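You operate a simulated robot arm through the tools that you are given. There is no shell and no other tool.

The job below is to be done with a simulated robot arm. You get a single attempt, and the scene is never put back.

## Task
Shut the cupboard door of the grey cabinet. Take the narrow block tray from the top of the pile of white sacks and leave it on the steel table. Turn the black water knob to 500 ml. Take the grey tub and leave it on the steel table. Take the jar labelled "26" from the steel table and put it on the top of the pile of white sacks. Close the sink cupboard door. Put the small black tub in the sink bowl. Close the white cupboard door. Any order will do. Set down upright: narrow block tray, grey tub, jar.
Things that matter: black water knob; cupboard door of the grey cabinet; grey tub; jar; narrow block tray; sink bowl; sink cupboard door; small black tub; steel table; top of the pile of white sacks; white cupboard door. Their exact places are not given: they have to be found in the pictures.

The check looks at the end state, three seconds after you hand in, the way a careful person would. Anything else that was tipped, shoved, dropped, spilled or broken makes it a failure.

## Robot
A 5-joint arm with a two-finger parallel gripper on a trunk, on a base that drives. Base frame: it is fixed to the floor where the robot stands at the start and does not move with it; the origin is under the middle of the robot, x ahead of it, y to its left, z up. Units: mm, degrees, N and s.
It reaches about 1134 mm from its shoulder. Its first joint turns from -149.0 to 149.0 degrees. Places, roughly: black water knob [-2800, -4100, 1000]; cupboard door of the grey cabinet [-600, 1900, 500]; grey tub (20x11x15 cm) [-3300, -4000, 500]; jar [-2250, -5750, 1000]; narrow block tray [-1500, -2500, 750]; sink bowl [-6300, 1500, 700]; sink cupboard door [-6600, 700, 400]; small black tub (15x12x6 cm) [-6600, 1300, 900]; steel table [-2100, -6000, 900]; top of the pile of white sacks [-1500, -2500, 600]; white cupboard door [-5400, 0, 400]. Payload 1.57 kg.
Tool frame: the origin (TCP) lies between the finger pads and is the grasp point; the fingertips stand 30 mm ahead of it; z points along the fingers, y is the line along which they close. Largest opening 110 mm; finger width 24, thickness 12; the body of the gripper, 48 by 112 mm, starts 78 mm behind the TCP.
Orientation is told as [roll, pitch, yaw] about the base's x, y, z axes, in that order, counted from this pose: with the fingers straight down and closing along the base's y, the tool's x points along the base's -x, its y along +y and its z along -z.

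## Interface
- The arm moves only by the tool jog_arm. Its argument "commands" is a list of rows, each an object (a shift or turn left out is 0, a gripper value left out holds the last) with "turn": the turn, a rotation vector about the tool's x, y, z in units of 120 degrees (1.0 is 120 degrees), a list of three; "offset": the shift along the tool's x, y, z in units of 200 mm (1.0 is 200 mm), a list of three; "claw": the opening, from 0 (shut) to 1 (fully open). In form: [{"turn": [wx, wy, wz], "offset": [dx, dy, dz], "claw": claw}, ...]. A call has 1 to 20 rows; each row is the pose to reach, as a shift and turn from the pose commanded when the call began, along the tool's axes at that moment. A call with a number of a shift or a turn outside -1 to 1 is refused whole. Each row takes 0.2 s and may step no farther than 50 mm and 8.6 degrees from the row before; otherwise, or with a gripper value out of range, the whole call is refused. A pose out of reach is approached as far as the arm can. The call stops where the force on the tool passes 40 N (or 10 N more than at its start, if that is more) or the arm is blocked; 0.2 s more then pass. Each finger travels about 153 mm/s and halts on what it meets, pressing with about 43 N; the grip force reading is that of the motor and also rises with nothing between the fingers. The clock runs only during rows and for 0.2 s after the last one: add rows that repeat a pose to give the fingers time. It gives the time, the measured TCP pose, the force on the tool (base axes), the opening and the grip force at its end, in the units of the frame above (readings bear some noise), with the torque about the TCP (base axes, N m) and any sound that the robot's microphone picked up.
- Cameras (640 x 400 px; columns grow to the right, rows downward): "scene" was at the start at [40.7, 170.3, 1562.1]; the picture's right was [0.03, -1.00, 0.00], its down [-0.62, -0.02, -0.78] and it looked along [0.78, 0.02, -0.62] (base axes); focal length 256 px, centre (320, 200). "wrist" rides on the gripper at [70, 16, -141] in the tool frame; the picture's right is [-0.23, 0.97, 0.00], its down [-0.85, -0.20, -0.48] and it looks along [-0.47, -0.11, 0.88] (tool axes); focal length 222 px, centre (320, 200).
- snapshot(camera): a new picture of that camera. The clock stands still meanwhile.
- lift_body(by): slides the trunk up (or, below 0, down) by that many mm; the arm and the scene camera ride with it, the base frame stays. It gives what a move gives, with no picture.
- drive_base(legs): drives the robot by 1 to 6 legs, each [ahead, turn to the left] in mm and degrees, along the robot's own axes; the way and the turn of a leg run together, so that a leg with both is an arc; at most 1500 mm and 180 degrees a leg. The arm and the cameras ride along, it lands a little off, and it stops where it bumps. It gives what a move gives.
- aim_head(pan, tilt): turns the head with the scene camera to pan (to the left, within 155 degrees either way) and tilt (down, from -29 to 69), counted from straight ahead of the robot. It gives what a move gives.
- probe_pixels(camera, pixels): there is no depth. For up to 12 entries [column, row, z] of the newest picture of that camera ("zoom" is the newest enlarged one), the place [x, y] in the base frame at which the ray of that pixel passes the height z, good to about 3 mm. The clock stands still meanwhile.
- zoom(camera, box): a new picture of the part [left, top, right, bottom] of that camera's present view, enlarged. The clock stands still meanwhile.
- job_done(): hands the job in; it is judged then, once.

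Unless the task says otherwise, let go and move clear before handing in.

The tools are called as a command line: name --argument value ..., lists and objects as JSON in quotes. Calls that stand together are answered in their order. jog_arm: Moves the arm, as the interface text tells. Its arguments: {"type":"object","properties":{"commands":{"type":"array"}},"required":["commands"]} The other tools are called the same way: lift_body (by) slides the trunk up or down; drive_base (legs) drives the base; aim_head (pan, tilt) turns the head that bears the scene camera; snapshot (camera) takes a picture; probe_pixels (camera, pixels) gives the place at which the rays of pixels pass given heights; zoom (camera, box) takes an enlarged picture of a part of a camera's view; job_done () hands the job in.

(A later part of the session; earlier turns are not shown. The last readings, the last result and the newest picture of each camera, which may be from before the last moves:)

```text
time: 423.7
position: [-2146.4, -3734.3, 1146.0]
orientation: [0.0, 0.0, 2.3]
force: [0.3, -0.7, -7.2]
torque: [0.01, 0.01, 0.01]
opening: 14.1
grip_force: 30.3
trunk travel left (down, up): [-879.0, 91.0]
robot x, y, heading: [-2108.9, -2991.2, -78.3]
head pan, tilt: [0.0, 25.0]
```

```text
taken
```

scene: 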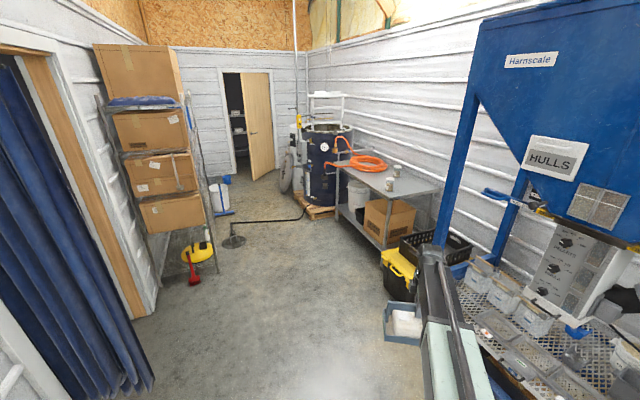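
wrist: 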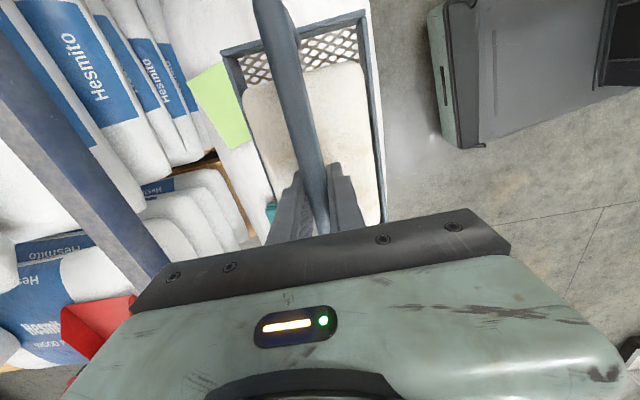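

The steel table is visible at (385,185) with an orange hose coil and two jars. Zooming in.

zoom --camera "scene" --box '[300, 120, 480, 260]'

probe_pixels --camera "scene" --pixels '[[380, 248, 0], [335, 200, 0], [350, 172, 900], [440, 188, 900], [388, 195, 900], [397, 175, 900], [388, 189, 900], [315, 218, 0], [235, 240, 0], [380, 290, 0]]'

```text
2.86 times, centred on (390, 190) of scene
```

zoom: 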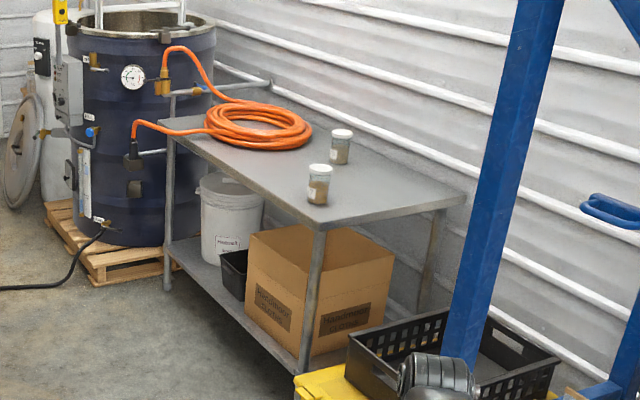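

```text
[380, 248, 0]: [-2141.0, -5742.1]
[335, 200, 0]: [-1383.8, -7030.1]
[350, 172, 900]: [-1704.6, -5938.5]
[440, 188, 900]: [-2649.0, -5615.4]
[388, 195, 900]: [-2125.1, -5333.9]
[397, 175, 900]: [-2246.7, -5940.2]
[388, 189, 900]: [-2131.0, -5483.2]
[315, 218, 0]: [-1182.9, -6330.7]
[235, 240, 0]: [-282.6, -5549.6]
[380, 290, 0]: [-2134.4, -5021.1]
```

Table height looks like ≈740. I'll drive closer along the open floor on its left side.

drive_base --legs '[[0, 12], [1300, 0]]'

aim_head --pan -15 --tilt 35

snapshot --camera "scene"

```text
time: 431.1
position: [-1454.9, -4924.2, 1145.2]
orientation: [0.1, 0.0, 14.7]
force: [0.5, 0.0, -6.6]
torque: [-0.01, 0.01, 0.0]
opening: 14.0
grip_force: 30.4
trunk travel left (down, up): [-879.0, 91.0]
robot x, y, heading: [-1579.6, -4189.1, -65.8]
head pan, tilt: [0.0, 25.0]
```

```text
time: 431.9
position: [-1456.4, -4924.9, 1146.1]
orientation: [0.0, 0.0, 14.8]
force: [-0.1, 0.3, -7.2]
torque: [-0.01, 0.01, 0.0]
opening: 13.9
grip_force: 30.4
trunk travel left (down, up): [-879.0, 91.0]
robot x, y, heading: [-1581.7, -4189.2, -65.6]
head pan, tilt: [-15.0, 35.0]
```

```text
taken
```

scene: 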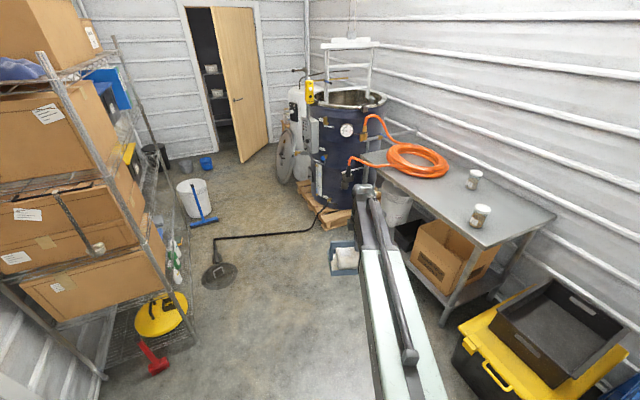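

The table and both jars (480,216), (474,180) are close now. Probing table corners for height and position.

zoom --camera "scene" --box '[340, 120, 600, 340]'

probe_pixels --camera "scene" --pixels '[[443, 326, 0], [486, 249, 740], [486, 249, 780], [486, 249, 820], [555, 214, 760], [362, 156, 760], [480, 226, 760], [473, 187, 760], [340, 225, 0], [210, 285, 0], [195, 340, 0]]'

```text
1.82 times, centred on (470, 230) of scene
```

zoom: 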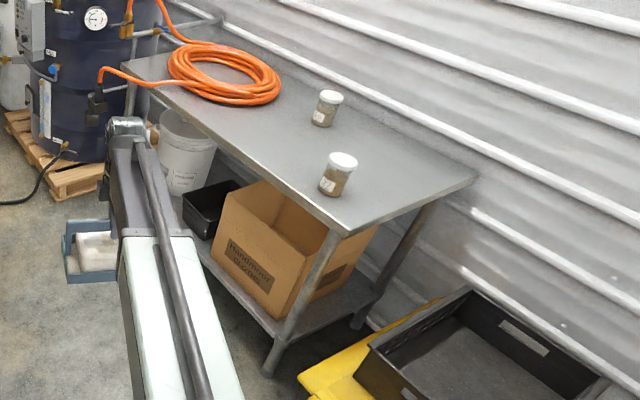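

```text
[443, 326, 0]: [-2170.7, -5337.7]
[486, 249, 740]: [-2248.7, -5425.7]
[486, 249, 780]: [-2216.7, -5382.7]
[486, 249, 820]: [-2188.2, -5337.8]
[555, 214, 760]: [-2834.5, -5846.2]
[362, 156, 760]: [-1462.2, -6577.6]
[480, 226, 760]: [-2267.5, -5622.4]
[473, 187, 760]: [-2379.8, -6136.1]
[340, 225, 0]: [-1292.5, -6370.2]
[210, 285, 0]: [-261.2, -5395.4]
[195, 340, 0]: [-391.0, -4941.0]
```

Near-left corner matches its leg foot at z≈825. Zooming on the jars to read labels.

zoom --camera "scene" --box '[455, 160, 505, 240]'

probe_pixels --camera "zoom" --pixels '[[320, 200, 825], [320, 200, 900]]'

```text
5.00 times, centred on (480, 200) of scene
```

zoom: 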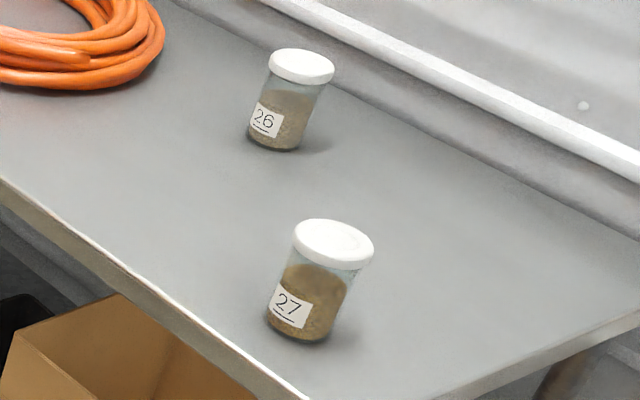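

```text
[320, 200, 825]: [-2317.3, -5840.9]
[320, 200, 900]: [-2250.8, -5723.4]
```

Jar "26" is the rear one (zoom (280,110)); "27" is in front. I'll pull the arm in to the right, then drive alongside the table.

jog_arm --commands '[{"offset": [0.159, 0.141, 0]}, {"offset": [0.318, 0.282, 0]}, {"offset": [0.476, 0.424, 0]}, {"offset": [0.635, 0.565, 0]}, {"offset": [0.794, 0.706, 0]}]'

jog_arm --commands '[{"offset": [0.159, 0.141, 0]}, {"offset": [0.318, 0.282, 0]}, {"offset": [0.476, 0.424, 0]}, {"offset": [0.635, 0.565, 0]}, {"offset": [0.794, 0.706, 0]}]'

drive_base --legs '[[0, -24], [1330, 0]]'

aim_head --pan -40 --tilt 45

snapshot --camera "scene"

```text
time: 433.1
position: [-1645.2, -4829.9, 1144.8]
orientation: [0.0, -0.1, 14.8]
force: [0.5, -1.1, -6.7]
torque: [0.02, 0.02, -0.01]
opening: 13.8
grip_force: 30.3
trunk travel left (down, up): [-879.0, 91.0]
robot x, y, heading: [-1576.0, -4189.5, -65.7]
head pan, tilt: [-15.0, 35.0]
```

```text
time: 434.2
position: [-1835.8, -4733.5, 1147.0]
orientation: [0.1, 0.0, 14.9]
force: [-0.3, -0.5, -7.2]
torque: [0.01, 0.02, 0.05]
opening: 14.1
grip_force: 30.1
trunk travel left (down, up): [-879.0, 91.0]
robot x, y, heading: [-1577.6, -4189.7, -65.8]
head pan, tilt: [-15.0, 35.0]
```

```text
time: 442.0
position: [-2043.6, -5880.4, 1147.3]
orientation: [0.1, 0.1, -9.8]
force: [1.0, 0.3, -6.3]
torque: [0.06, -0.02, -0.02]
opening: 14.1
grip_force: 30.6
trunk travel left (down, up): [-879.0, 91.0]
robot x, y, heading: [-1581.8, -5496.6, -90.7]
head pan, tilt: [-15.0, 35.0]
stopped in leg 2: the robot was blocked; the commanded pose is now the measured one
```

```text
time: 442.9
position: [-2042.8, -5880.6, 1145.8]
orientation: [0.2, 0.0, -9.8]
force: [1.0, -0.4, -6.5]
torque: [0.01, -0.02, 0.02]
opening: 13.7
grip_force: 30.2
trunk travel left (down, up): [-879.0, 91.0]
robot x, y, heading: [-1582.5, -5495.7, -90.5]
head pan, tilt: [-40.0, 45.0]
```

```text
taken
```

scene: 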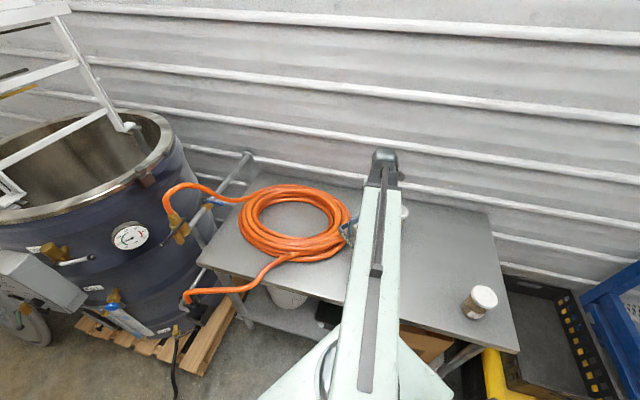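

My front-right plate corner touched the table edge. I'll back off 90 mm, then turn right to face the table.

drive_base --legs '[[-100, 0], [0, -30]]'

drive_base --legs '[[0, -27]]'

aim_head --pan 5 --tilt 50

snapshot --camera "scene"

```text
time: 445.5
position: [-2173.9, -5492.9, 1146.1]
orientation: [0.2, 0.0, -40.2]
force: [-0.1, 0.9, -7.2]
torque: [0.03, -0.04, 0.0]
opening: 13.9
grip_force: 30.2
trunk travel left (down, up): [-879.0, 91.0]
robot x, y, heading: [-1584.6, -5393.2, -120.2]
head pan, tilt: [-40.0, 45.0]
```

```text
time: 447.3
position: [-2156.7, -5215.7, 1145.4]
orientation: [0.2, 0.0, -67.2]
force: [-0.6, -0.5, -7.0]
torque: [0.0, 0.02, 0.02]
opening: 14.0
grip_force: 29.9
trunk travel left (down, up): [-879.0, 91.0]
robot x, y, heading: [-1586.5, -5388.8, -146.6]
head pan, tilt: [-40.0, 45.0]
```

```text
time: 448.4
position: [-2157.7, -5216.5, 1146.9]
orientation: [0.2, 0.0, -67.2]
force: [-0.3, -0.2, -6.5]
torque: [0.02, 0.01, 0.0]
opening: 14.0
grip_force: 30.8
trunk travel left (down, up): [-879.0, 91.0]
robot x, y, heading: [-1585.3, -5393.3, -146.9]
head pan, tilt: [5.0, 50.0]
```

```text
taken
```

scene: 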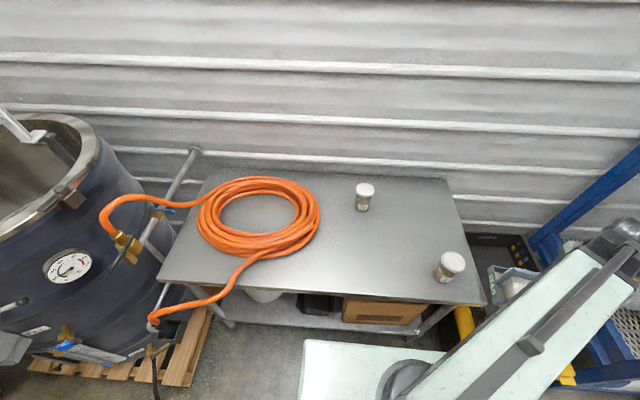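

A clean frontal view of the table: hose on the left, jar "26" at (363,198), jar "27" at (450,267), free area around (375,255). Probing.

probe_pixels --camera "scene" --pixels '[[160, 281, 825], [486, 304, 825], [443, 180, 825], [363, 210, 825], [448, 281, 825], [318, 225, 825], [300, 252, 825], [375, 255, 825], [420, 334, 0], [363, 188, 920], [452, 260, 920], [245, 285, 825]]'

zoom --camera "scene" --box '[300, 160, 500, 320]'

```text
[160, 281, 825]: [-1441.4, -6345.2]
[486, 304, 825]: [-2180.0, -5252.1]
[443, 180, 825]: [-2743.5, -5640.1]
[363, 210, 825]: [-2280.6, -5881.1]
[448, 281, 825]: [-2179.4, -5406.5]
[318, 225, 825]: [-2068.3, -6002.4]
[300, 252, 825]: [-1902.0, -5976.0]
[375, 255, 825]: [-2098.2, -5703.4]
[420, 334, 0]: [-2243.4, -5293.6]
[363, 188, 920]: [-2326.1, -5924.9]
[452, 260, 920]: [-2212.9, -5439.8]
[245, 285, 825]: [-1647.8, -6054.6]
```

```text
2.50 times, centred on (400, 240) of scene
```

zoom: 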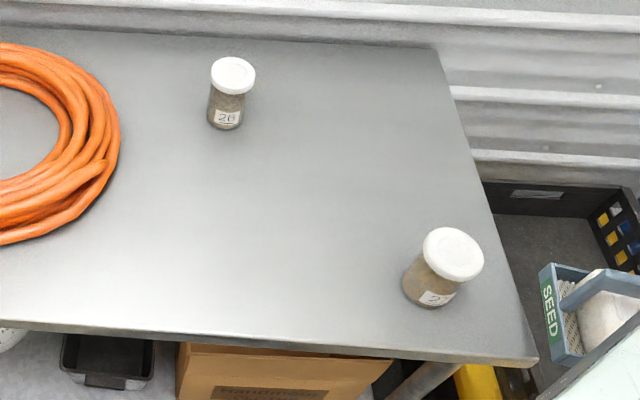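

Comparing two views of the near corner gives table top z≈880. Re-probing at that height.

probe_pixels --camera "scene" --pixels '[[160, 281, 880], [486, 304, 880], [443, 180, 880], [363, 210, 880], [448, 281, 880], [318, 225, 880], [300, 252, 880], [365, 250, 880], [385, 275, 880], [364, 190, 970], [453, 263, 970], [400, 240, 880]]'

```text
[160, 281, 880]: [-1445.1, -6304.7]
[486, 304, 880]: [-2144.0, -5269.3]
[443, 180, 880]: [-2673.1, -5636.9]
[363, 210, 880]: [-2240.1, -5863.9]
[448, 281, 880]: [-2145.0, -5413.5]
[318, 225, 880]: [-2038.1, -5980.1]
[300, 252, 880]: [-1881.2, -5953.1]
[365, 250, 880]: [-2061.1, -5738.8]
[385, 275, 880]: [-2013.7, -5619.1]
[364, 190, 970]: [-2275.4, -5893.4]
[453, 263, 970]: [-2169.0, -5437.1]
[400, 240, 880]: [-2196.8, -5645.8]
```

Table: front edge from (-2144,-5269) heading −56°, depth 644. I'll set the tray at ~420 mm along and 200 mm in: TCP (-2075,-5729). Raising a little to clear jar 27, then swinging over.

lift_body --by 60

jog_arm --commands '[{"turn": [0, 0, -0.0233], "offset": [-0.168, -0.084, 0]}, {"turn": [0, 0, -0.0467], "offset": [-0.336, -0.168, 0]}, {"turn": [0, 0, -0.07], "offset": [-0.504, -0.253, 0]}, {"turn": [0, 0, -0.0933], "offset": [-0.672, -0.337, 0]}]'

jog_arm --commands '[{"offset": [-0.154, -0.112, 0]}, {"offset": [-0.308, -0.223, 0]}, {"offset": [-0.4615, -0.335, 0]}]'

jog_arm --commands '[{"offset": [-0.217, -0.0515, 0]}, {"offset": [-0.433, -0.103, 0]}, {"offset": [-0.65, -0.1545, 0]}]'

jog_arm --commands '[{"offset": [-0.218, -0.0465, 0]}, {"offset": [-0.436, -0.093, 0]}, {"offset": [-0.654, -0.1395, 0]}, {"offset": [-0.654, -0.1395, 0]}]'

snapshot --camera "scene"

snapshot --camera "wrist"

```text
time: 449.4
position: [-2157.1, -5215.9, 1206.3]
orientation: [0.1, -0.1, -67.1]
force: [0.5, 0.5, -6.2]
torque: [0.01, -0.02, 0.05]
opening: 13.8
grip_force: 29.8
trunk travel left (down, up): [-939.0, 31.0]
robot x, y, heading: [-1583.3, -5389.1, -146.7]
head pan, tilt: [5.0, 50.0]
```

```text
time: 450.4
position: [-2166.3, -5367.2, 1206.6]
orientation: [0.0, 0.1, -56.1]
force: [-0.5, 0.0, -6.5]
torque: [0.01, -0.04, -0.01]
opening: 13.9
grip_force: 29.8
trunk travel left (down, up): [-939.0, 31.0]
robot x, y, heading: [-1584.1, -5393.3, -146.9]
head pan, tilt: [5.0, 50.0]
```

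```text
time: 451.2
position: [-2169.7, -5479.8, 1204.9]
orientation: [0.1, -0.1, -56.0]
force: [-0.1, 0.3, -6.6]
torque: [0.0, -0.03, 0.0]
opening: 14.2
grip_force: 30.7
trunk travel left (down, up): [-939.0, 31.0]
robot x, y, heading: [-1585.2, -5389.6, -146.8]
head pan, tilt: [5.0, 50.0]
```

```text
time: 452.0
position: [-2124.5, -5605.0, 1205.6]
orientation: [0.1, 0.1, -56.1]
force: [-0.2, 0.5, -6.2]
torque: [0.02, -0.01, 0.01]
opening: 14.0
grip_force: 30.4
trunk travel left (down, up): [-939.0, 31.0]
robot x, y, heading: [-1587.3, -5394.7, -146.7]
head pan, tilt: [5.0, 50.0]
```

```text
time: 453.0
position: [-2076.1, -5732.9, 1205.1]
orientation: [0.2, -0.1, -56.0]
force: [0.7, -0.6, -7.5]
torque: [0.03, 0.0, 0.0]
opening: 13.9
grip_force: 30.0
trunk travel left (down, up): [-939.0, 31.0]
robot x, y, heading: [-1582.9, -5390.3, -146.7]
head pan, tilt: [5.0, 50.0]
```

```text
taken
```

scene: 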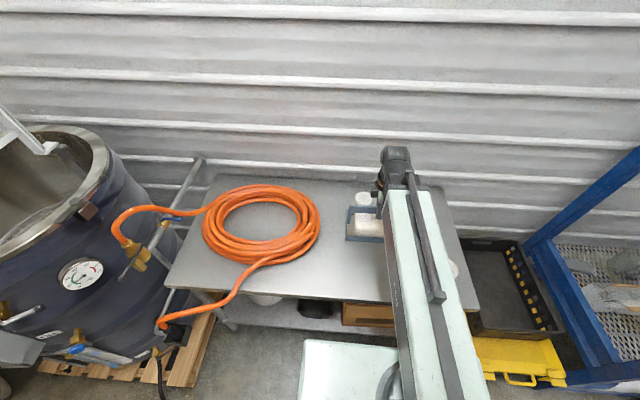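

```text
taken
```

wrist: 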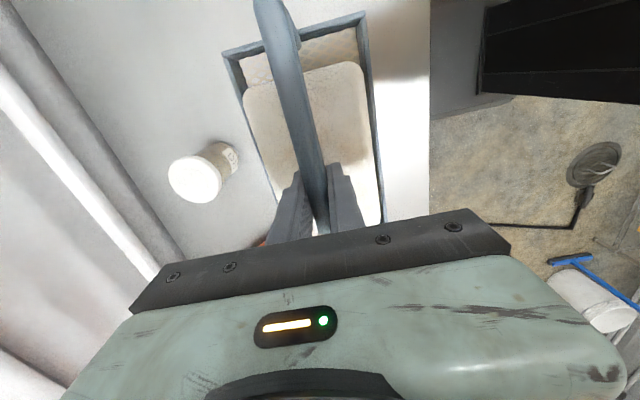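

The tray is positioned over free table space, with jar 26 clear to the left of it. Lowering in stages until contact.

lift_body --by -150

snapshot --camera "wrist"

snapshot --camera "scene"

```text
time: 454.7
position: [-2075.4, -5732.1, 1055.8]
orientation: [0.1, 0.0, -56.0]
force: [1.3, -0.2, -6.3]
torque: [-0.05, -0.01, 0.0]
opening: 14.1
grip_force: 30.7
trunk travel left (down, up): [-789.0, 181.0]
robot x, y, heading: [-1583.5, -5392.6, -146.9]
head pan, tilt: [5.0, 50.0]
```

```text
taken
```

wrist: 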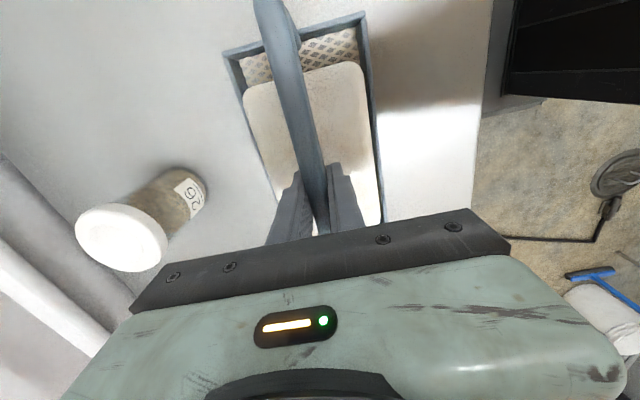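

```text
taken
```

scene: 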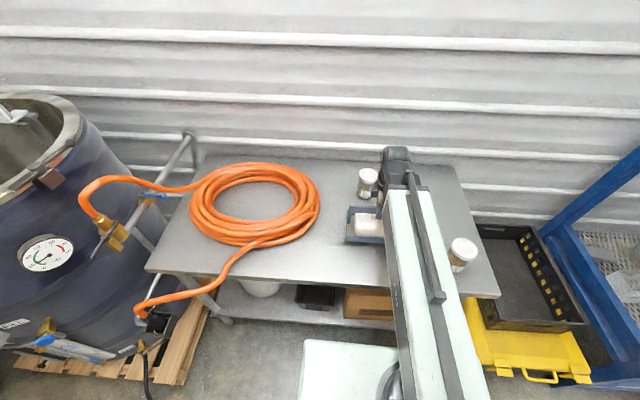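

Jar 26 is well clear. Lowering in smaller steps now.

lift_body --by -40

lift_body --by -12

lift_body --by -8

```text
time: 455.6
position: [-2074.8, -5732.5, 1016.7]
orientation: [0.1, 0.0, -55.9]
force: [1.5, -0.7, 0.3]
torque: [0.12, 0.46, 0.06]
opening: 13.9
grip_force: 30.4
trunk travel left (down, up): [-749.0, 221.0]
robot x, y, heading: [-1585.1, -5390.8, -147.0]
head pan, tilt: [5.0, 50.0]
```

```text
time: 456.2
position: [-2073.6, -5730.1, 1005.8]
orientation: [0.0, 0.0, -56.1]
force: [1.8, 1.5, 22.9]
torque: [-0.17, 0.18, 0.01]
opening: 14.0
grip_force: 30.5
trunk travel left (down, up): [-737.0, 233.0]
robot x, y, heading: [-1587.1, -5392.3, -147.0]
head pan, tilt: [5.0, 50.0]
```

```text
time: 456.6
position: [-2074.5, -5731.1, 1002.5]
orientation: [-0.1, 0.0, -56.0]
force: [2.3, 1.4, 41.3]
torque: [-0.44, 0.36, -0.03]
opening: 13.6
grip_force: 30.3
trunk travel left (down, up): [-733.0, 237.0]
robot x, y, heading: [-1585.0, -5394.0, -146.9]
head pan, tilt: [5.0, 50.0]
stopped: the force on the tool passed its limit at 296 N (the readings are from after the stop); the commanded pose is now the measured one
```

Contact happened around TCP z≈1016; I pressed a bit too far. Easing up 10 mm, then opening.

lift_body --by 10

jog_arm --commands '[{"claw": 0.2}, {"claw": 0.4}, {"claw": 0.6}, {"claw": 0.6}]'

snapshot --camera "wrist"

```text
time: 457.2
position: [-2077.2, -5732.4, 1007.9]
orientation: [0.1, 0.0, -56.0]
force: [-0.5, -0.2, -6.5]
torque: [0.01, -0.01, 0.02]
opening: 13.8
grip_force: 30.6
trunk travel left (down, up): [-743.0, 227.0]
robot x, y, heading: [-1585.2, -5390.1, -146.8]
head pan, tilt: [5.0, 50.0]
```

```text
time: 458.2
position: [-2076.5, -5732.7, 1010.2]
orientation: [0.1, 0.0, -56.0]
force: [0.0, -0.4, 0.1]
torque: [0.04, -0.03, 0.01]
opening: 65.9
grip_force: 0.1
trunk travel left (down, up): [-743.0, 227.0]
robot x, y, heading: [-1585.6, -5389.2, -146.8]
head pan, tilt: [5.0, 50.0]
```

```text
taken
```

wrist: 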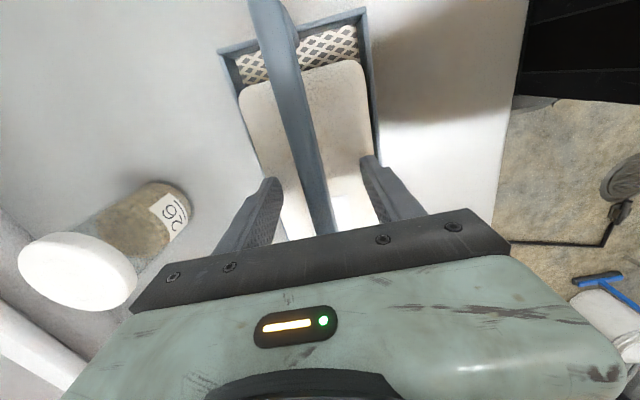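

The tray is released on the table. Rising straight up and checking.

lift_body --by 190

snapshot --camera "wrist"

snapshot --camera "scene"

```text
time: 460.2
position: [-2076.5, -5732.1, 1199.2]
orientation: [0.1, 0.0, -56.0]
force: [0.3, -0.2, -0.3]
torque: [-0.01, 0.02, -0.03]
opening: 66.0
grip_force: 0.0
trunk travel left (down, up): [-933.0, 37.0]
robot x, y, heading: [-1584.4, -5391.2, -147.0]
head pan, tilt: [5.0, 50.0]
```

```text
taken
```

wrist: 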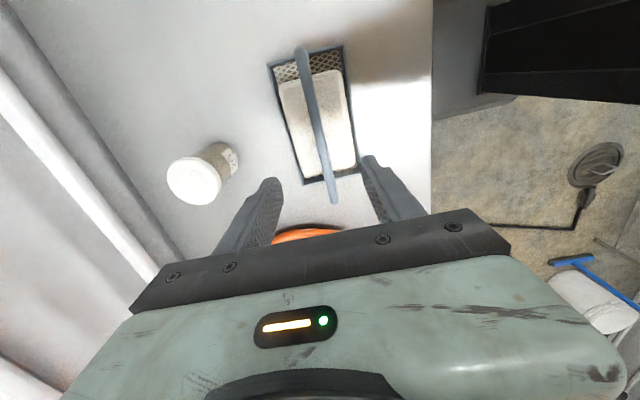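

```text
taken
```

scene: 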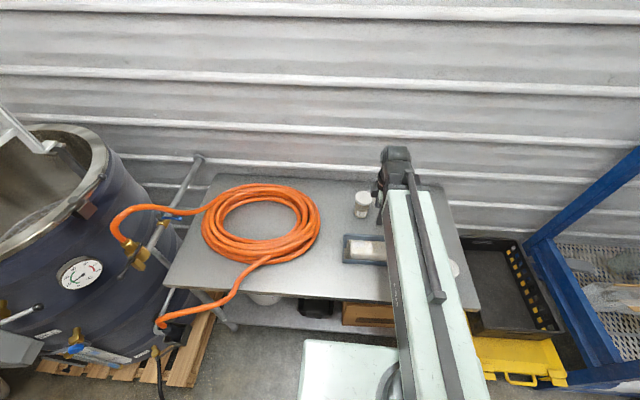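

The tray stands upright on the table. Now jar 26: I'll triangulate its lid with both cameras.

zoom --camera "scene" --box '[335, 175, 395, 225]'

probe_pixels --camera "wrist" --pixels '[[194, 181, 960], [194, 181, 980], [194, 181, 1000], [167, 181, 980], [221, 181, 980]]'

```text
8.00 times, centred on (365, 200) of scene
```

zoom: 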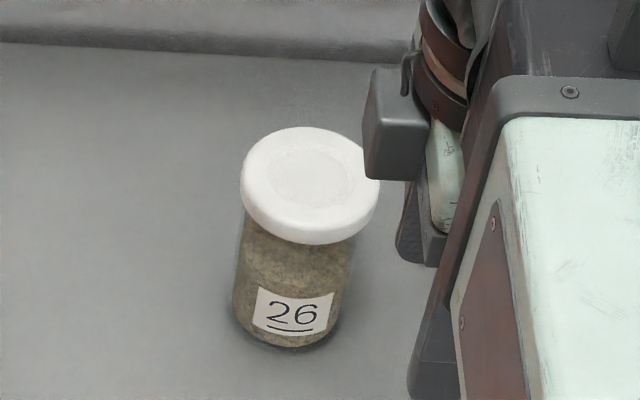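

```text
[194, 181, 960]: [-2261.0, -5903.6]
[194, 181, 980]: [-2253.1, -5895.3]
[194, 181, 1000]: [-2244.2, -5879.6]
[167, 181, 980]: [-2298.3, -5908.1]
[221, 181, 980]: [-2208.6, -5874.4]
```

probe_pixels --camera "zoom" --pixels '[[310, 180, 960], [310, 180, 980], [310, 180, 1000], [288, 330, 880], [243, 185, 970], [378, 185, 970], [238, 310, 885], [345, 310, 885]]'

```text
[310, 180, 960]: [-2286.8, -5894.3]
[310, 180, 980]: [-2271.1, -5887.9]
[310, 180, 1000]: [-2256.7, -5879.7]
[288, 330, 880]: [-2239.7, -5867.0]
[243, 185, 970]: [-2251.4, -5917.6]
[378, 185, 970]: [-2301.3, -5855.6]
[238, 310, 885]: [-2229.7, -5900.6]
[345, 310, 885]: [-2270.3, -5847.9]
```

Jar 26's axis is ≈(-2250,-5878), lid top z≈1005, lid ø≈79 mm. Moving the open gripper over it.

jog_arm --commands '[{"offset": [-0.02, -0.188, 0], "claw": 1}, {"offset": [-0.04, -0.376, 0], "claw": 1}, {"offset": [-0.06, -0.5635, 0], "claw": 1}]'

jog_arm --commands '[{"offset": [-0.02, -0.188, 0], "claw": 1}, {"offset": [-0.04, -0.376, 0], "claw": 1}, {"offset": [-0.06, -0.5635, 0], "claw": 1}, {"offset": [-0.06, -0.5635, 0], "claw": 1}]'

snapshot --camera "wrist"

```text
time: 461.1
position: [-2162.8, -5804.7, 1200.3]
orientation: [0.0, 0.0, -56.2]
force: [-0.7, -0.3, -0.2]
torque: [0.03, -0.01, -0.02]
opening: 110.0
grip_force: 0.1
trunk travel left (down, up): [-933.0, 37.0]
robot x, y, heading: [-1589.3, -5391.2, -147.0]
head pan, tilt: [5.0, 50.0]
```

```text
time: 462.1
position: [-2249.6, -5878.5, 1200.4]
orientation: [0.1, -0.1, -56.2]
force: [0.4, -0.9, -0.3]
torque: [-0.01, 0.01, -0.01]
opening: 109.8
grip_force: 0.1
out of reach, approached as far as the arm can: row 1
trunk travel left (down, up): [-933.0, 37.0]
robot x, y, heading: [-1583.7, -5389.8, -147.0]
head pan, tilt: [5.0, 50.0]
```

```text
taken
```

wrist: 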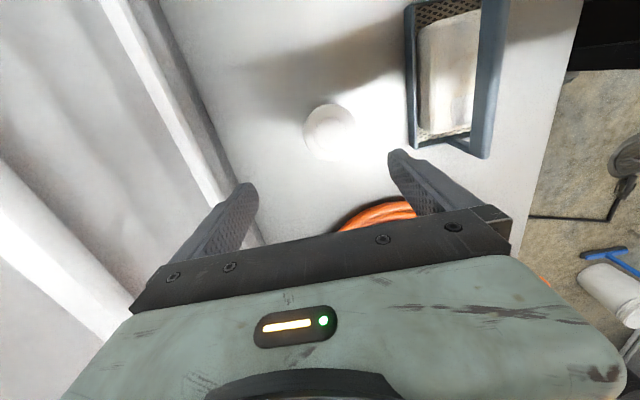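

The lid is at (328,132) vs expected (320,134): ~12 mm off in tool y. Correcting and descending partway.

jog_arm --commands '[{"offset": [-0.014, 0.055, 0]}, {"offset": [-0.014, 0.055, 0]}]'

lift_body --by -120

snapshot --camera "wrist"

```text
time: 462.6
position: [-2239.5, -5875.7, 1199.3]
orientation: [0.0, 0.0, -56.0]
force: [0.3, 0.5, -0.9]
torque: [0.0, -0.01, 0.01]
opening: 110.1
grip_force: 0.1
trunk travel left (down, up): [-933.0, 37.0]
robot x, y, heading: [-1584.9, -5393.5, -146.8]
head pan, tilt: [5.0, 50.0]
```

```text
time: 464.1
position: [-2238.1, -5874.7, 1081.0]
orientation: [0.0, 0.1, -56.1]
force: [-0.1, 0.2, -0.6]
torque: [-0.01, -0.01, 0.01]
opening: 109.8
grip_force: 0.2
trunk travel left (down, up): [-813.0, 157.0]
robot x, y, heading: [-1583.4, -5393.2, -146.7]
head pan, tilt: [5.0, 50.0]
```

```text
taken
```

wrist: 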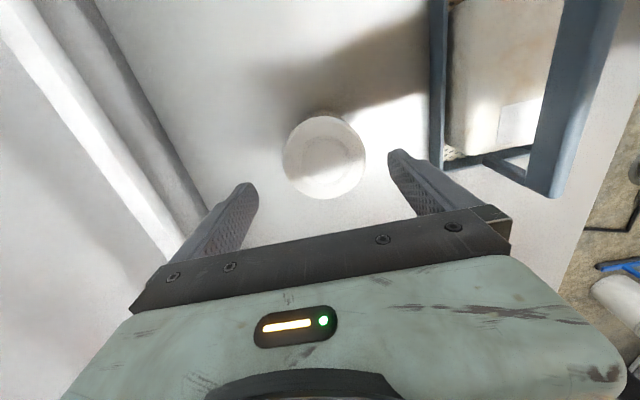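

Centered now (lid at (324,157)). Lowering to TCP z≈985 and gripping the lid.

lift_body --by -96

snapshot --camera "wrist"

jog_arm --commands '[{"claw": 0.85}, {"claw": 0.7}, {"claw": 0.55}, {"claw": 0.5}, {"claw": 0.5}]'

```text
time: 465.4
position: [-2238.9, -5874.6, 984.0]
orientation: [0.0, -0.1, -56.0]
force: [-0.5, 0.2, 0.6]
torque: [0.0, 0.04, 0.02]
opening: 109.9
grip_force: 0.1
trunk travel left (down, up): [-717.0, 253.0]
robot x, y, heading: [-1586.0, -5391.1, -146.7]
head pan, tilt: [5.0, 50.0]
```

```text
taken
```

wrist: 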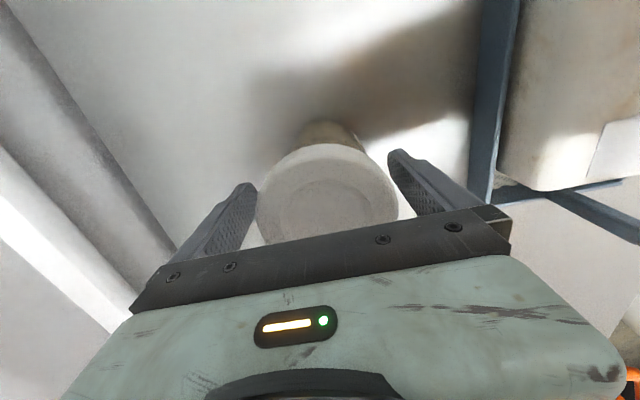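

```text
time: 466.6
position: [-2239.0, -5874.3, 982.5]
orientation: [0.0, 0.1, -56.0]
force: [2.2, 0.8, 0.5]
torque: [0.01, -0.06, 0.0]
opening: 76.4
grip_force: 42.5
trunk travel left (down, up): [-717.0, 253.0]
robot x, y, heading: [-1581.4, -5391.5, -146.8]
head pan, tilt: [5.0, 50.0]
```

Lid gripped at 76 mm with 42 N. Lifting gently.

lift_body --by 20

lift_body --by 180

snapshot --camera "wrist"

snapshot --camera "scene"

```text
time: 467.3
position: [-2239.6, -5875.2, 1002.9]
orientation: [0.0, -0.1, -56.0]
force: [0.7, 0.3, -2.1]
torque: [-0.03, -0.01, 0.05]
opening: 76.5
grip_force: 43.1
trunk travel left (down, up): [-737.0, 233.0]
robot x, y, heading: [-1585.6, -5395.6, -146.9]
head pan, tilt: [5.0, 50.0]
```

```text
time: 469.3
position: [-2238.8, -5875.6, 1183.4]
orientation: [0.0, 0.0, -56.0]
force: [0.4, -0.8, -2.8]
torque: [-0.01, -0.02, 0.03]
opening: 76.3
grip_force: 43.0
trunk travel left (down, up): [-917.0, 53.0]
robot x, y, heading: [-1590.8, -5389.2, -146.8]
head pan, tilt: [5.0, 50.0]
```

```text
taken
```

wrist: 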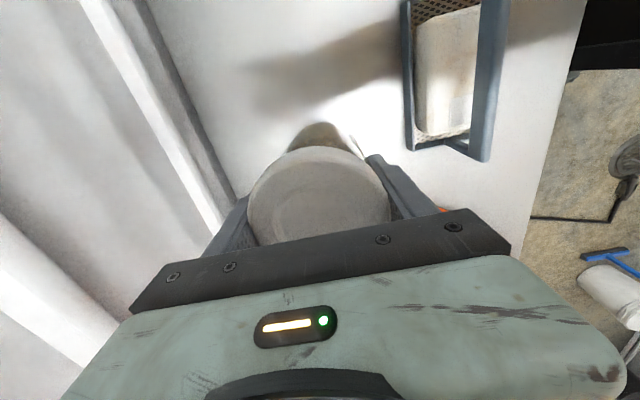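

```text
taken
```

scene: 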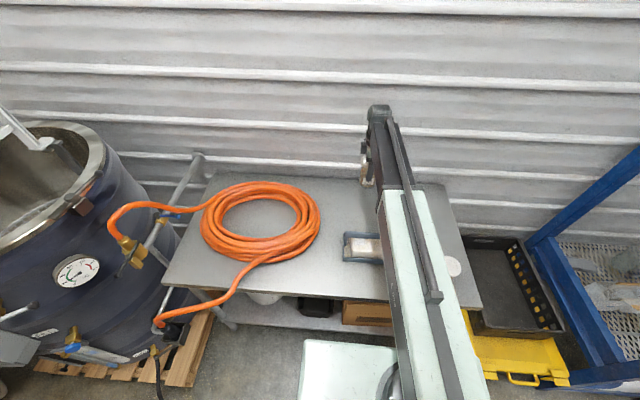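

Jar 26 is held (≈0.28 kg). Raising slightly, drawing it in over the tray (clear above), and backing away from the table.

lift_body --by 50

jog_arm --commands '[{"offset": [0.009, 0.2, 0]}, {"offset": [0.018, 0.4, 0]}, {"offset": [0.027, 0.6, 0]}, {"offset": [0.036, 0.8, 0]}, {"offset": [0.045, 1.0, 0]}]'

drive_base --legs '[[-320, 0]]'

drive_base --legs '[[0, -60]]'

drive_base --legs '[[0, -50]]'

```text
time: 470.2
position: [-2238.9, -5875.6, 1233.9]
orientation: [0.1, 0.1, -56.0]
force: [-0.1, 0.3, -2.4]
torque: [-0.03, 0.03, -0.05]
opening: 76.6
grip_force: 43.3
trunk travel left (down, up): [-967.0, 3.0]
robot x, y, heading: [-1586.5, -5394.7, -146.7]
head pan, tilt: [5.0, 50.0]
```

```text
time: 471.4
position: [-2077.0, -5755.4, 1234.2]
orientation: [-0.1, 0.0, -56.1]
force: [-0.6, -0.4, -3.1]
torque: [-0.04, 0.0, 0.0]
opening: 76.3
grip_force: 43.2
trunk travel left (down, up): [-967.0, 3.0]
robot x, y, heading: [-1586.3, -5394.0, -146.8]
head pan, tilt: [5.0, 50.0]
```

```text
time: 473.6
position: [-1807.9, -5582.1, 1234.1]
orientation: [0.0, 0.0, -55.7]
force: [0.6, -0.1, -2.2]
torque: [-0.01, 0.03, -0.01]
opening: 76.1
grip_force: 42.8
trunk travel left (down, up): [-967.0, 3.0]
robot x, y, heading: [-1316.9, -5218.4, -146.3]
head pan, tilt: [5.0, 50.0]
```

```text
time: 476.6
position: [-1885.9, -4983.3, 1234.5]
orientation: [0.0, 0.0, -114.8]
force: [0.0, 0.8, -3.0]
torque: [-0.01, -0.01, 0.02]
opening: 76.1
grip_force: 42.9
trunk travel left (down, up): [-967.0, 3.0]
robot x, y, heading: [-1327.8, -5230.7, 154.6]
head pan, tilt: [5.0, 50.0]
```

```text
time: 479.2
position: [-1506.1, -4658.7, 1233.9]
orientation: [0.0, 0.1, -164.4]
force: [1.1, 0.5, -2.6]
torque: [-0.05, 0.0, 0.01]
opening: 76.2
grip_force: 42.7
trunk travel left (down, up): [-967.0, 3.0]
robot x, y, heading: [-1330.0, -5246.1, 105.5]
head pan, tilt: [5.0, 50.0]
```

Heading 105.5. Driving back north to the pile by the same lane.

drive_base --legs '[[0, -2], [1085, 0], [0, 12]]'

drive_base --legs '[[1250, 0]]'

aim_head --pan -60 --tilt 45

snapshot --camera "scene"

```text
time: 486.1
position: [-1855.8, -3615.8, 1232.7]
orientation: [0.1, 0.0, -155.2]
force: [-1.0, 0.5, -3.4]
torque: [0.02, 0.03, 0.0]
opening: 76.3
grip_force: 43.4
trunk travel left (down, up): [-967.0, 3.0]
robot x, y, heading: [-1584.1, -4163.6, 114.2]
head pan, tilt: [5.0, 50.0]
```

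```text
time: 492.3
position: [-2371.6, -2487.9, 1234.7]
orientation: [0.0, 0.1, -154.8]
force: [-0.2, 0.5, -2.8]
torque: [-0.01, 0.02, -0.01]
opening: 76.3
grip_force: 44.1
trunk travel left (down, up): [-967.0, 3.0]
robot x, y, heading: [-2099.1, -3037.0, 114.8]
head pan, tilt: [5.0, 50.0]
```

```text
time: 493.7
position: [-2370.1, -2489.3, 1233.5]
orientation: [0.0, 0.0, -154.8]
force: [-0.3, 0.0, -3.5]
torque: [0.02, 0.0, -0.02]
opening: 76.2
grip_force: 42.7
trunk travel left (down, up): [-967.0, 3.0]
robot x, y, heading: [-2099.1, -3038.4, 114.7]
head pan, tilt: [-60.0, 45.0]
```

```text
taken
```

scene: 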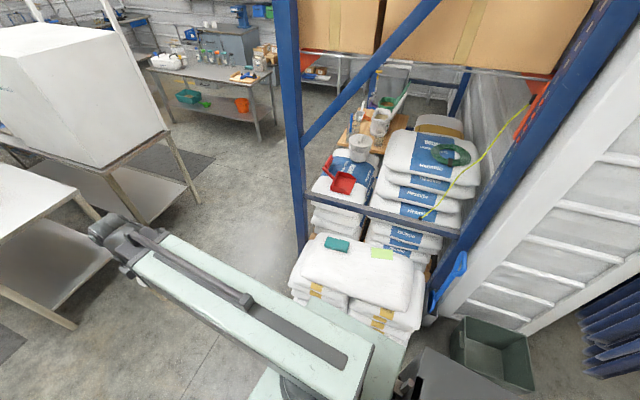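

At (-2099,-3038); the pile is to my right within reach. I'll swing the arm around along an arc to hover over the spot where the tray was.

jog_arm --commands '[{"offset": [0.238, 0.003, 0]}, {"offset": [0.476, 0.007, 0]}, {"offset": [0.714, 0.01, 0]}]'

jog_arm --commands '[{"offset": [0.199, 0.077, 0]}, {"offset": [0.398, 0.154, 0]}, {"offset": [0.596, 0.231, 0]}, {"offset": [0.795, 0.308, 0]}]'

jog_arm --commands '[{"offset": [0.178, 0.121, 0]}, {"offset": [0.356, 0.242, 0]}, {"offset": [0.534, 0.363, 0]}, {"offset": [0.712, 0.484, 0]}]'

jog_arm --commands '[{"offset": [0.146, 0.159, 0]}, {"offset": [0.2925, 0.3175, 0]}, {"offset": [0.439, 0.476, 0]}, {"offset": [0.585, 0.635, 0]}]'

jog_arm --commands '[{"offset": [0.142, 0.168, 0]}, {"offset": [0.284, 0.336, 0]}, {"offset": [0.426, 0.5045, 0]}]'

jog_arm --commands '[{"offset": [0.096, 0.148, 0]}, {"offset": [0.192, 0.297, 0]}, {"offset": [0.288, 0.445, 0]}, {"offset": [0.288, 0.445, 0]}]'

snapshot --camera "wrist"

snapshot --camera "scene"

```text
time: 494.5
position: [-2238.3, -2430.1, 1235.2]
orientation: [0.0, 0.0, -154.8]
force: [-0.7, -0.5, -3.4]
torque: [0.02, 0.03, 0.02]
opening: 76.2
grip_force: 43.0
trunk travel left (down, up): [-967.0, 3.0]
robot x, y, heading: [-2095.6, -3035.8, 114.7]
head pan, tilt: [-60.0, 45.0]
```

```text
time: 495.5
position: [-2070.7, -2420.1, 1234.3]
orientation: [0.1, 0.0, -154.8]
force: [-0.4, -1.0, -4.3]
torque: [0.0, -0.01, 0.01]
opening: 76.1
grip_force: 43.1
trunk travel left (down, up): [-967.0, 3.0]
robot x, y, heading: [-2099.3, -3036.4, 114.4]
head pan, tilt: [-60.0, 45.0]
```

```text
time: 496.5
position: [-1900.1, -2445.6, 1232.7]
orientation: [-0.1, 0.0, -154.8]
force: [-0.1, 0.4, -2.3]
torque: [0.0, 0.03, 0.01]
opening: 76.0
grip_force: 43.5
trunk travel left (down, up): [-967.0, 3.0]
robot x, y, heading: [-2099.4, -3037.1, 114.7]
head pan, tilt: [-60.0, 45.0]
```

```text
time: 497.5
position: [-1740.8, -2511.7, 1233.7]
orientation: [0.0, 0.0, -154.9]
force: [0.0, 0.2, -2.5]
torque: [0.03, 0.03, 0.01]
opening: 76.0
grip_force: 43.2
trunk travel left (down, up): [-967.0, 3.0]
robot x, y, heading: [-2098.7, -3037.8, 114.4]
head pan, tilt: [-60.0, 45.0]
```

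```text
time: 498.3
position: [-1622.9, -2563.4, 1234.4]
orientation: [0.0, 0.0, -154.9]
force: [0.3, -0.6, -3.1]
torque: [-0.01, 0.01, -0.02]
opening: 76.1
grip_force: 42.6
trunk travel left (down, up): [-967.0, 3.0]
robot x, y, heading: [-2095.6, -3036.7, 114.7]
head pan, tilt: [-60.0, 45.0]
```

```text
time: 499.3
position: [-1532.1, -2620.1, 1233.7]
orientation: [0.1, 0.0, -155.2]
force: [-0.8, -0.6, -3.7]
torque: [0.0, -0.01, 0.0]
opening: 76.2
grip_force: 42.9
trunk travel left (down, up): [-967.0, 3.0]
robot x, y, heading: [-2097.6, -3038.0, 114.7]
head pan, tilt: [-60.0, 45.0]
```

```text
taken
```

wrist: 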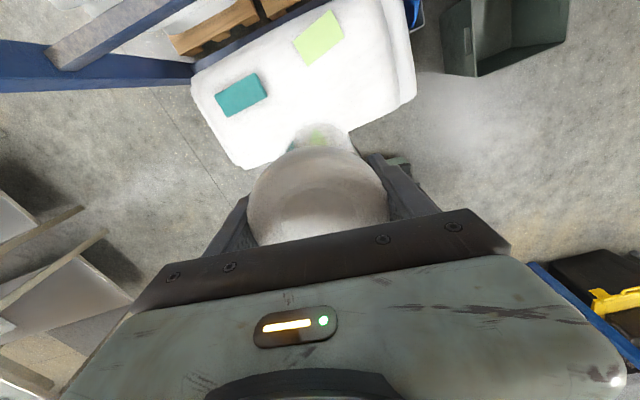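

```text
taken
```

scene: 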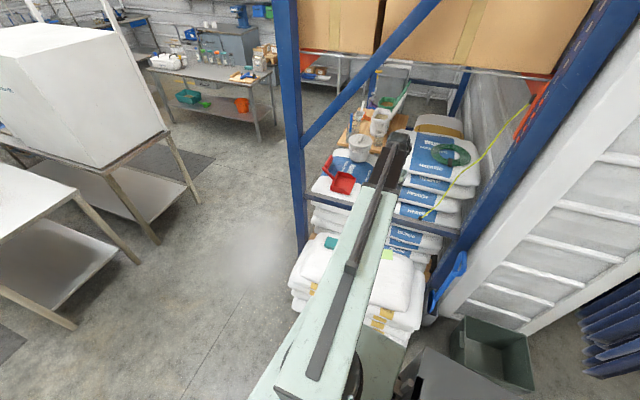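

The drop point (320,104 in the wrist view) lies well inside the top sack, between the teal piece and the note. Lowering.

lift_body --by -400

lift_body --by -100

snapshot --camera "scene"

snapshot --camera "wrist"

```text
time: 503.1
position: [-1533.3, -2620.2, 833.2]
orientation: [0.2, 0.0, -155.2]
force: [0.7, -0.3, -3.2]
torque: [-0.01, 0.01, 0.05]
opening: 76.2
grip_force: 43.1
trunk travel left (down, up): [-567.0, 403.0]
robot x, y, heading: [-2100.7, -3038.2, 114.4]
head pan, tilt: [-60.0, 45.0]
```

```text
time: 504.4
position: [-1533.0, -2620.1, 734.2]
orientation: [0.2, 0.0, -155.3]
force: [-0.2, -0.4, -3.9]
torque: [0.04, 0.02, -0.02]
opening: 76.0
grip_force: 42.8
trunk travel left (down, up): [-467.0, 503.0]
robot x, y, heading: [-2097.7, -3035.2, 114.5]
head pan, tilt: [-60.0, 45.0]
```

```text
taken
```

scene: 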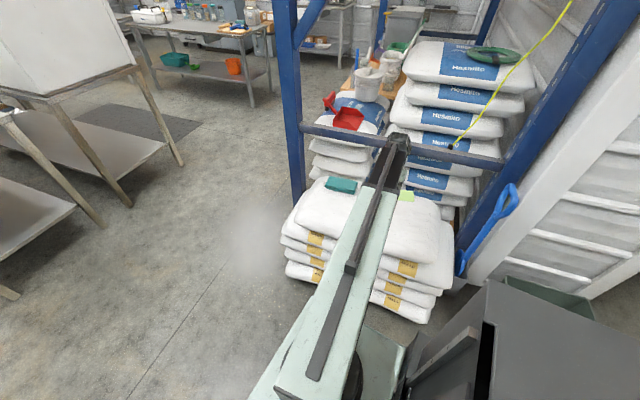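

```text
taken
```

wrist: 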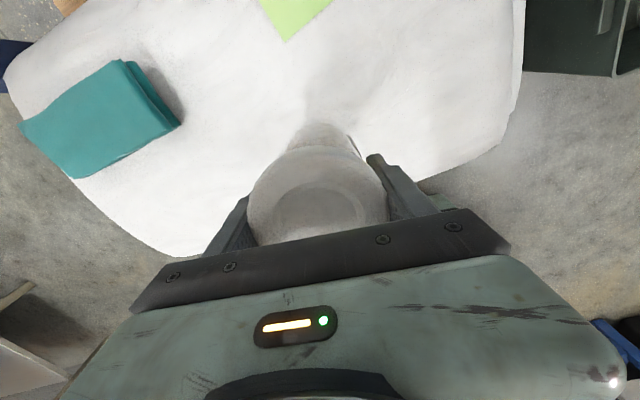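

Getting close; now small steps with force checks.

lift_body --by -20

```text
time: 505.1
position: [-1532.9, -2621.3, 713.1]
orientation: [0.0, 0.0, -155.2]
force: [-0.8, -0.4, -3.2]
torque: [-0.02, 0.01, 0.0]
opening: 75.7
grip_force: 42.8
trunk travel left (down, up): [-447.0, 523.0]
robot x, y, heading: [-2101.7, -3036.9, 114.5]
head pan, tilt: [-60.0, 45.0]
```

lift_body --by -10

```text
time: 505.7
position: [-1533.2, -2619.5, 705.1]
orientation: [0.1, -0.1, -155.2]
force: [0.7, -0.3, -3.2]
torque: [-0.04, 0.01, -0.01]
opening: 76.0
grip_force: 43.0
trunk travel left (down, up): [-437.0, 533.0]
robot x, y, heading: [-2098.8, -3036.9, 114.6]
head pan, tilt: [-60.0, 45.0]
```

lift_body --by -7

```text
time: 506.2
position: [-1531.6, -2619.9, 696.3]
orientation: [0.1, 0.0, -155.3]
force: [0.5, 0.4, -2.5]
torque: [0.0, 0.05, 0.0]
opening: 76.2
grip_force: 43.4
trunk travel left (down, up): [-430.0, 540.0]
robot x, y, heading: [-2100.6, -3038.3, 114.6]
head pan, tilt: [-60.0, 45.0]
```

lift_body --by -6

```text
time: 506.8
position: [-1533.6, -2620.1, 691.0]
orientation: [0.1, 0.0, -155.2]
force: [0.0, 0.3, -3.2]
torque: [-0.01, 0.03, 0.01]
opening: 76.1
grip_force: 42.4
trunk travel left (down, up): [-424.0, 546.0]
robot x, y, heading: [-2098.9, -3032.8, 114.6]
head pan, tilt: [-60.0, 45.0]
```

lift_body --by -6

```text
time: 507.4
position: [-1532.3, -2620.2, 684.6]
orientation: [0.1, 0.1, -155.1]
force: [-0.7, 1.2, -3.7]
torque: [0.0, 0.01, 0.0]
opening: 76.0
grip_force: 43.0
trunk travel left (down, up): [-418.0, 552.0]
robot x, y, heading: [-2096.5, -3037.7, 114.8]
head pan, tilt: [-60.0, 45.0]
```

lift_body --by -5

zoom --camera "wrist" --box '[200, 60, 480, 240]'

```text
time: 507.8
position: [-1532.4, -2620.9, 684.3]
orientation: [0.1, 0.3, -155.2]
force: [1.3, -1.1, 26.5]
torque: [0.03, 0.66, 0.03]
opening: 76.0
grip_force: 43.3
trunk travel left (down, up): [-415.0, 555.0]
robot x, y, heading: [-2098.3, -3039.2, 114.6]
head pan, tilt: [-60.0, 45.0]
stopped: the force on the tool passed its limit at 51 N (the readings are from after the stop); the commanded pose is now the measured one
```

```text
2.22 times, centred on (340, 150) of wrist
```

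zoom: 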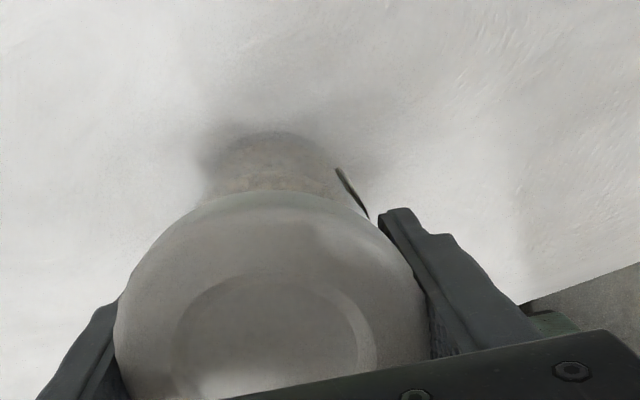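

Contact at TCP z≈684 (26 N). Easing up 3 mm and then opening the gripper.

lift_body --by 2

jog_arm --commands '[{"claw": 0.72}, {"claw": 0.76}, {"claw": 0.85}, {"claw": 0.95}, {"claw": 1}, {"claw": 1}]'

snapshot --camera "wrist"

```text
time: 508.3
position: [-1531.7, -2620.6, 683.6]
orientation: [0.1, 0.3, -155.2]
force: [-0.9, -1.0, 3.1]
torque: [0.06, 0.06, 0.0]
opening: 76.4
grip_force: 43.1
trunk travel left (down, up): [-417.0, 553.0]
robot x, y, heading: [-2097.3, -3037.7, 114.8]
head pan, tilt: [-60.0, 45.0]
```

```text
time: 509.7
position: [-1531.2, -2619.6, 683.5]
orientation: [0.1, 0.2, -155.2]
force: [0.9, 0.1, 1.1]
torque: [-0.01, -0.02, 0.0]
opening: 109.8
grip_force: 0.1
trunk travel left (down, up): [-417.0, 553.0]
robot x, y, heading: [-2096.8, -3037.4, 114.5]
head pan, tilt: [-60.0, 45.0]
```

```text
taken
```

wrist: 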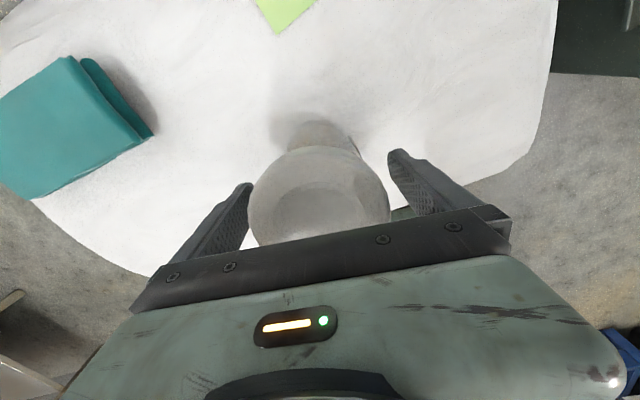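

Released. Rising straight up and checking the jar stands.

lift_body --by 100

snapshot --camera "wrist"

lift_body --by 300

snapshot --camera "wrist"

```text
time: 511.1
position: [-1531.0, -2619.5, 783.7]
orientation: [0.1, 0.2, -155.2]
force: [-0.7, 0.5, 0.6]
torque: [0.03, 0.02, 0.02]
opening: 109.9
grip_force: 0.1
trunk travel left (down, up): [-517.0, 453.0]
robot x, y, heading: [-2099.0, -3037.0, 114.5]
head pan, tilt: [-60.0, 45.0]
```

```text
taken
```

wrist: 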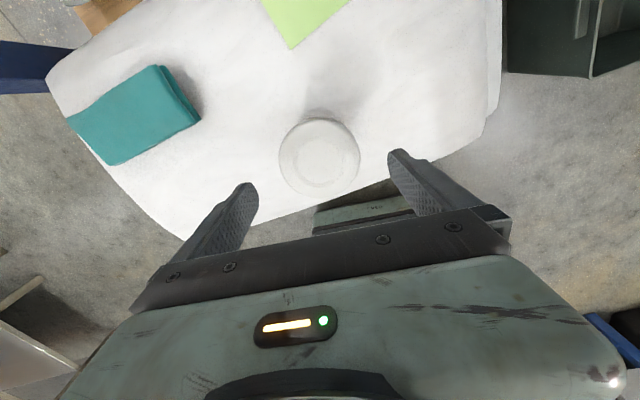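

```text
time: 514.0
position: [-1531.4, -2620.3, 1084.4]
orientation: [0.2, 0.2, -155.2]
force: [1.3, 0.0, 0.5]
torque: [-0.01, -0.02, 0.0]
opening: 110.0
grip_force: 0.1
trunk travel left (down, up): [-817.0, 153.0]
robot x, y, heading: [-2101.9, -3036.2, 114.7]
head pan, tilt: [-60.0, 45.0]
```

```text
taken
```

wrist: 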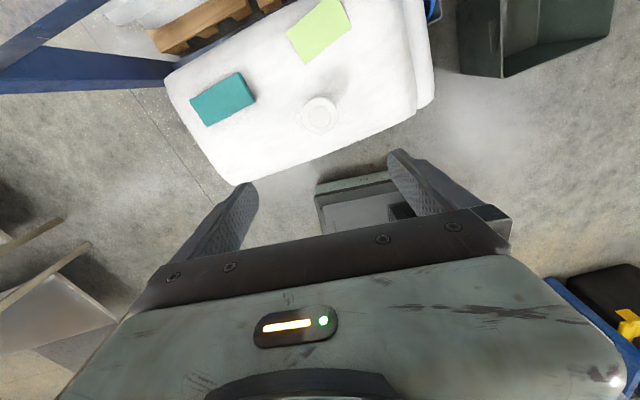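

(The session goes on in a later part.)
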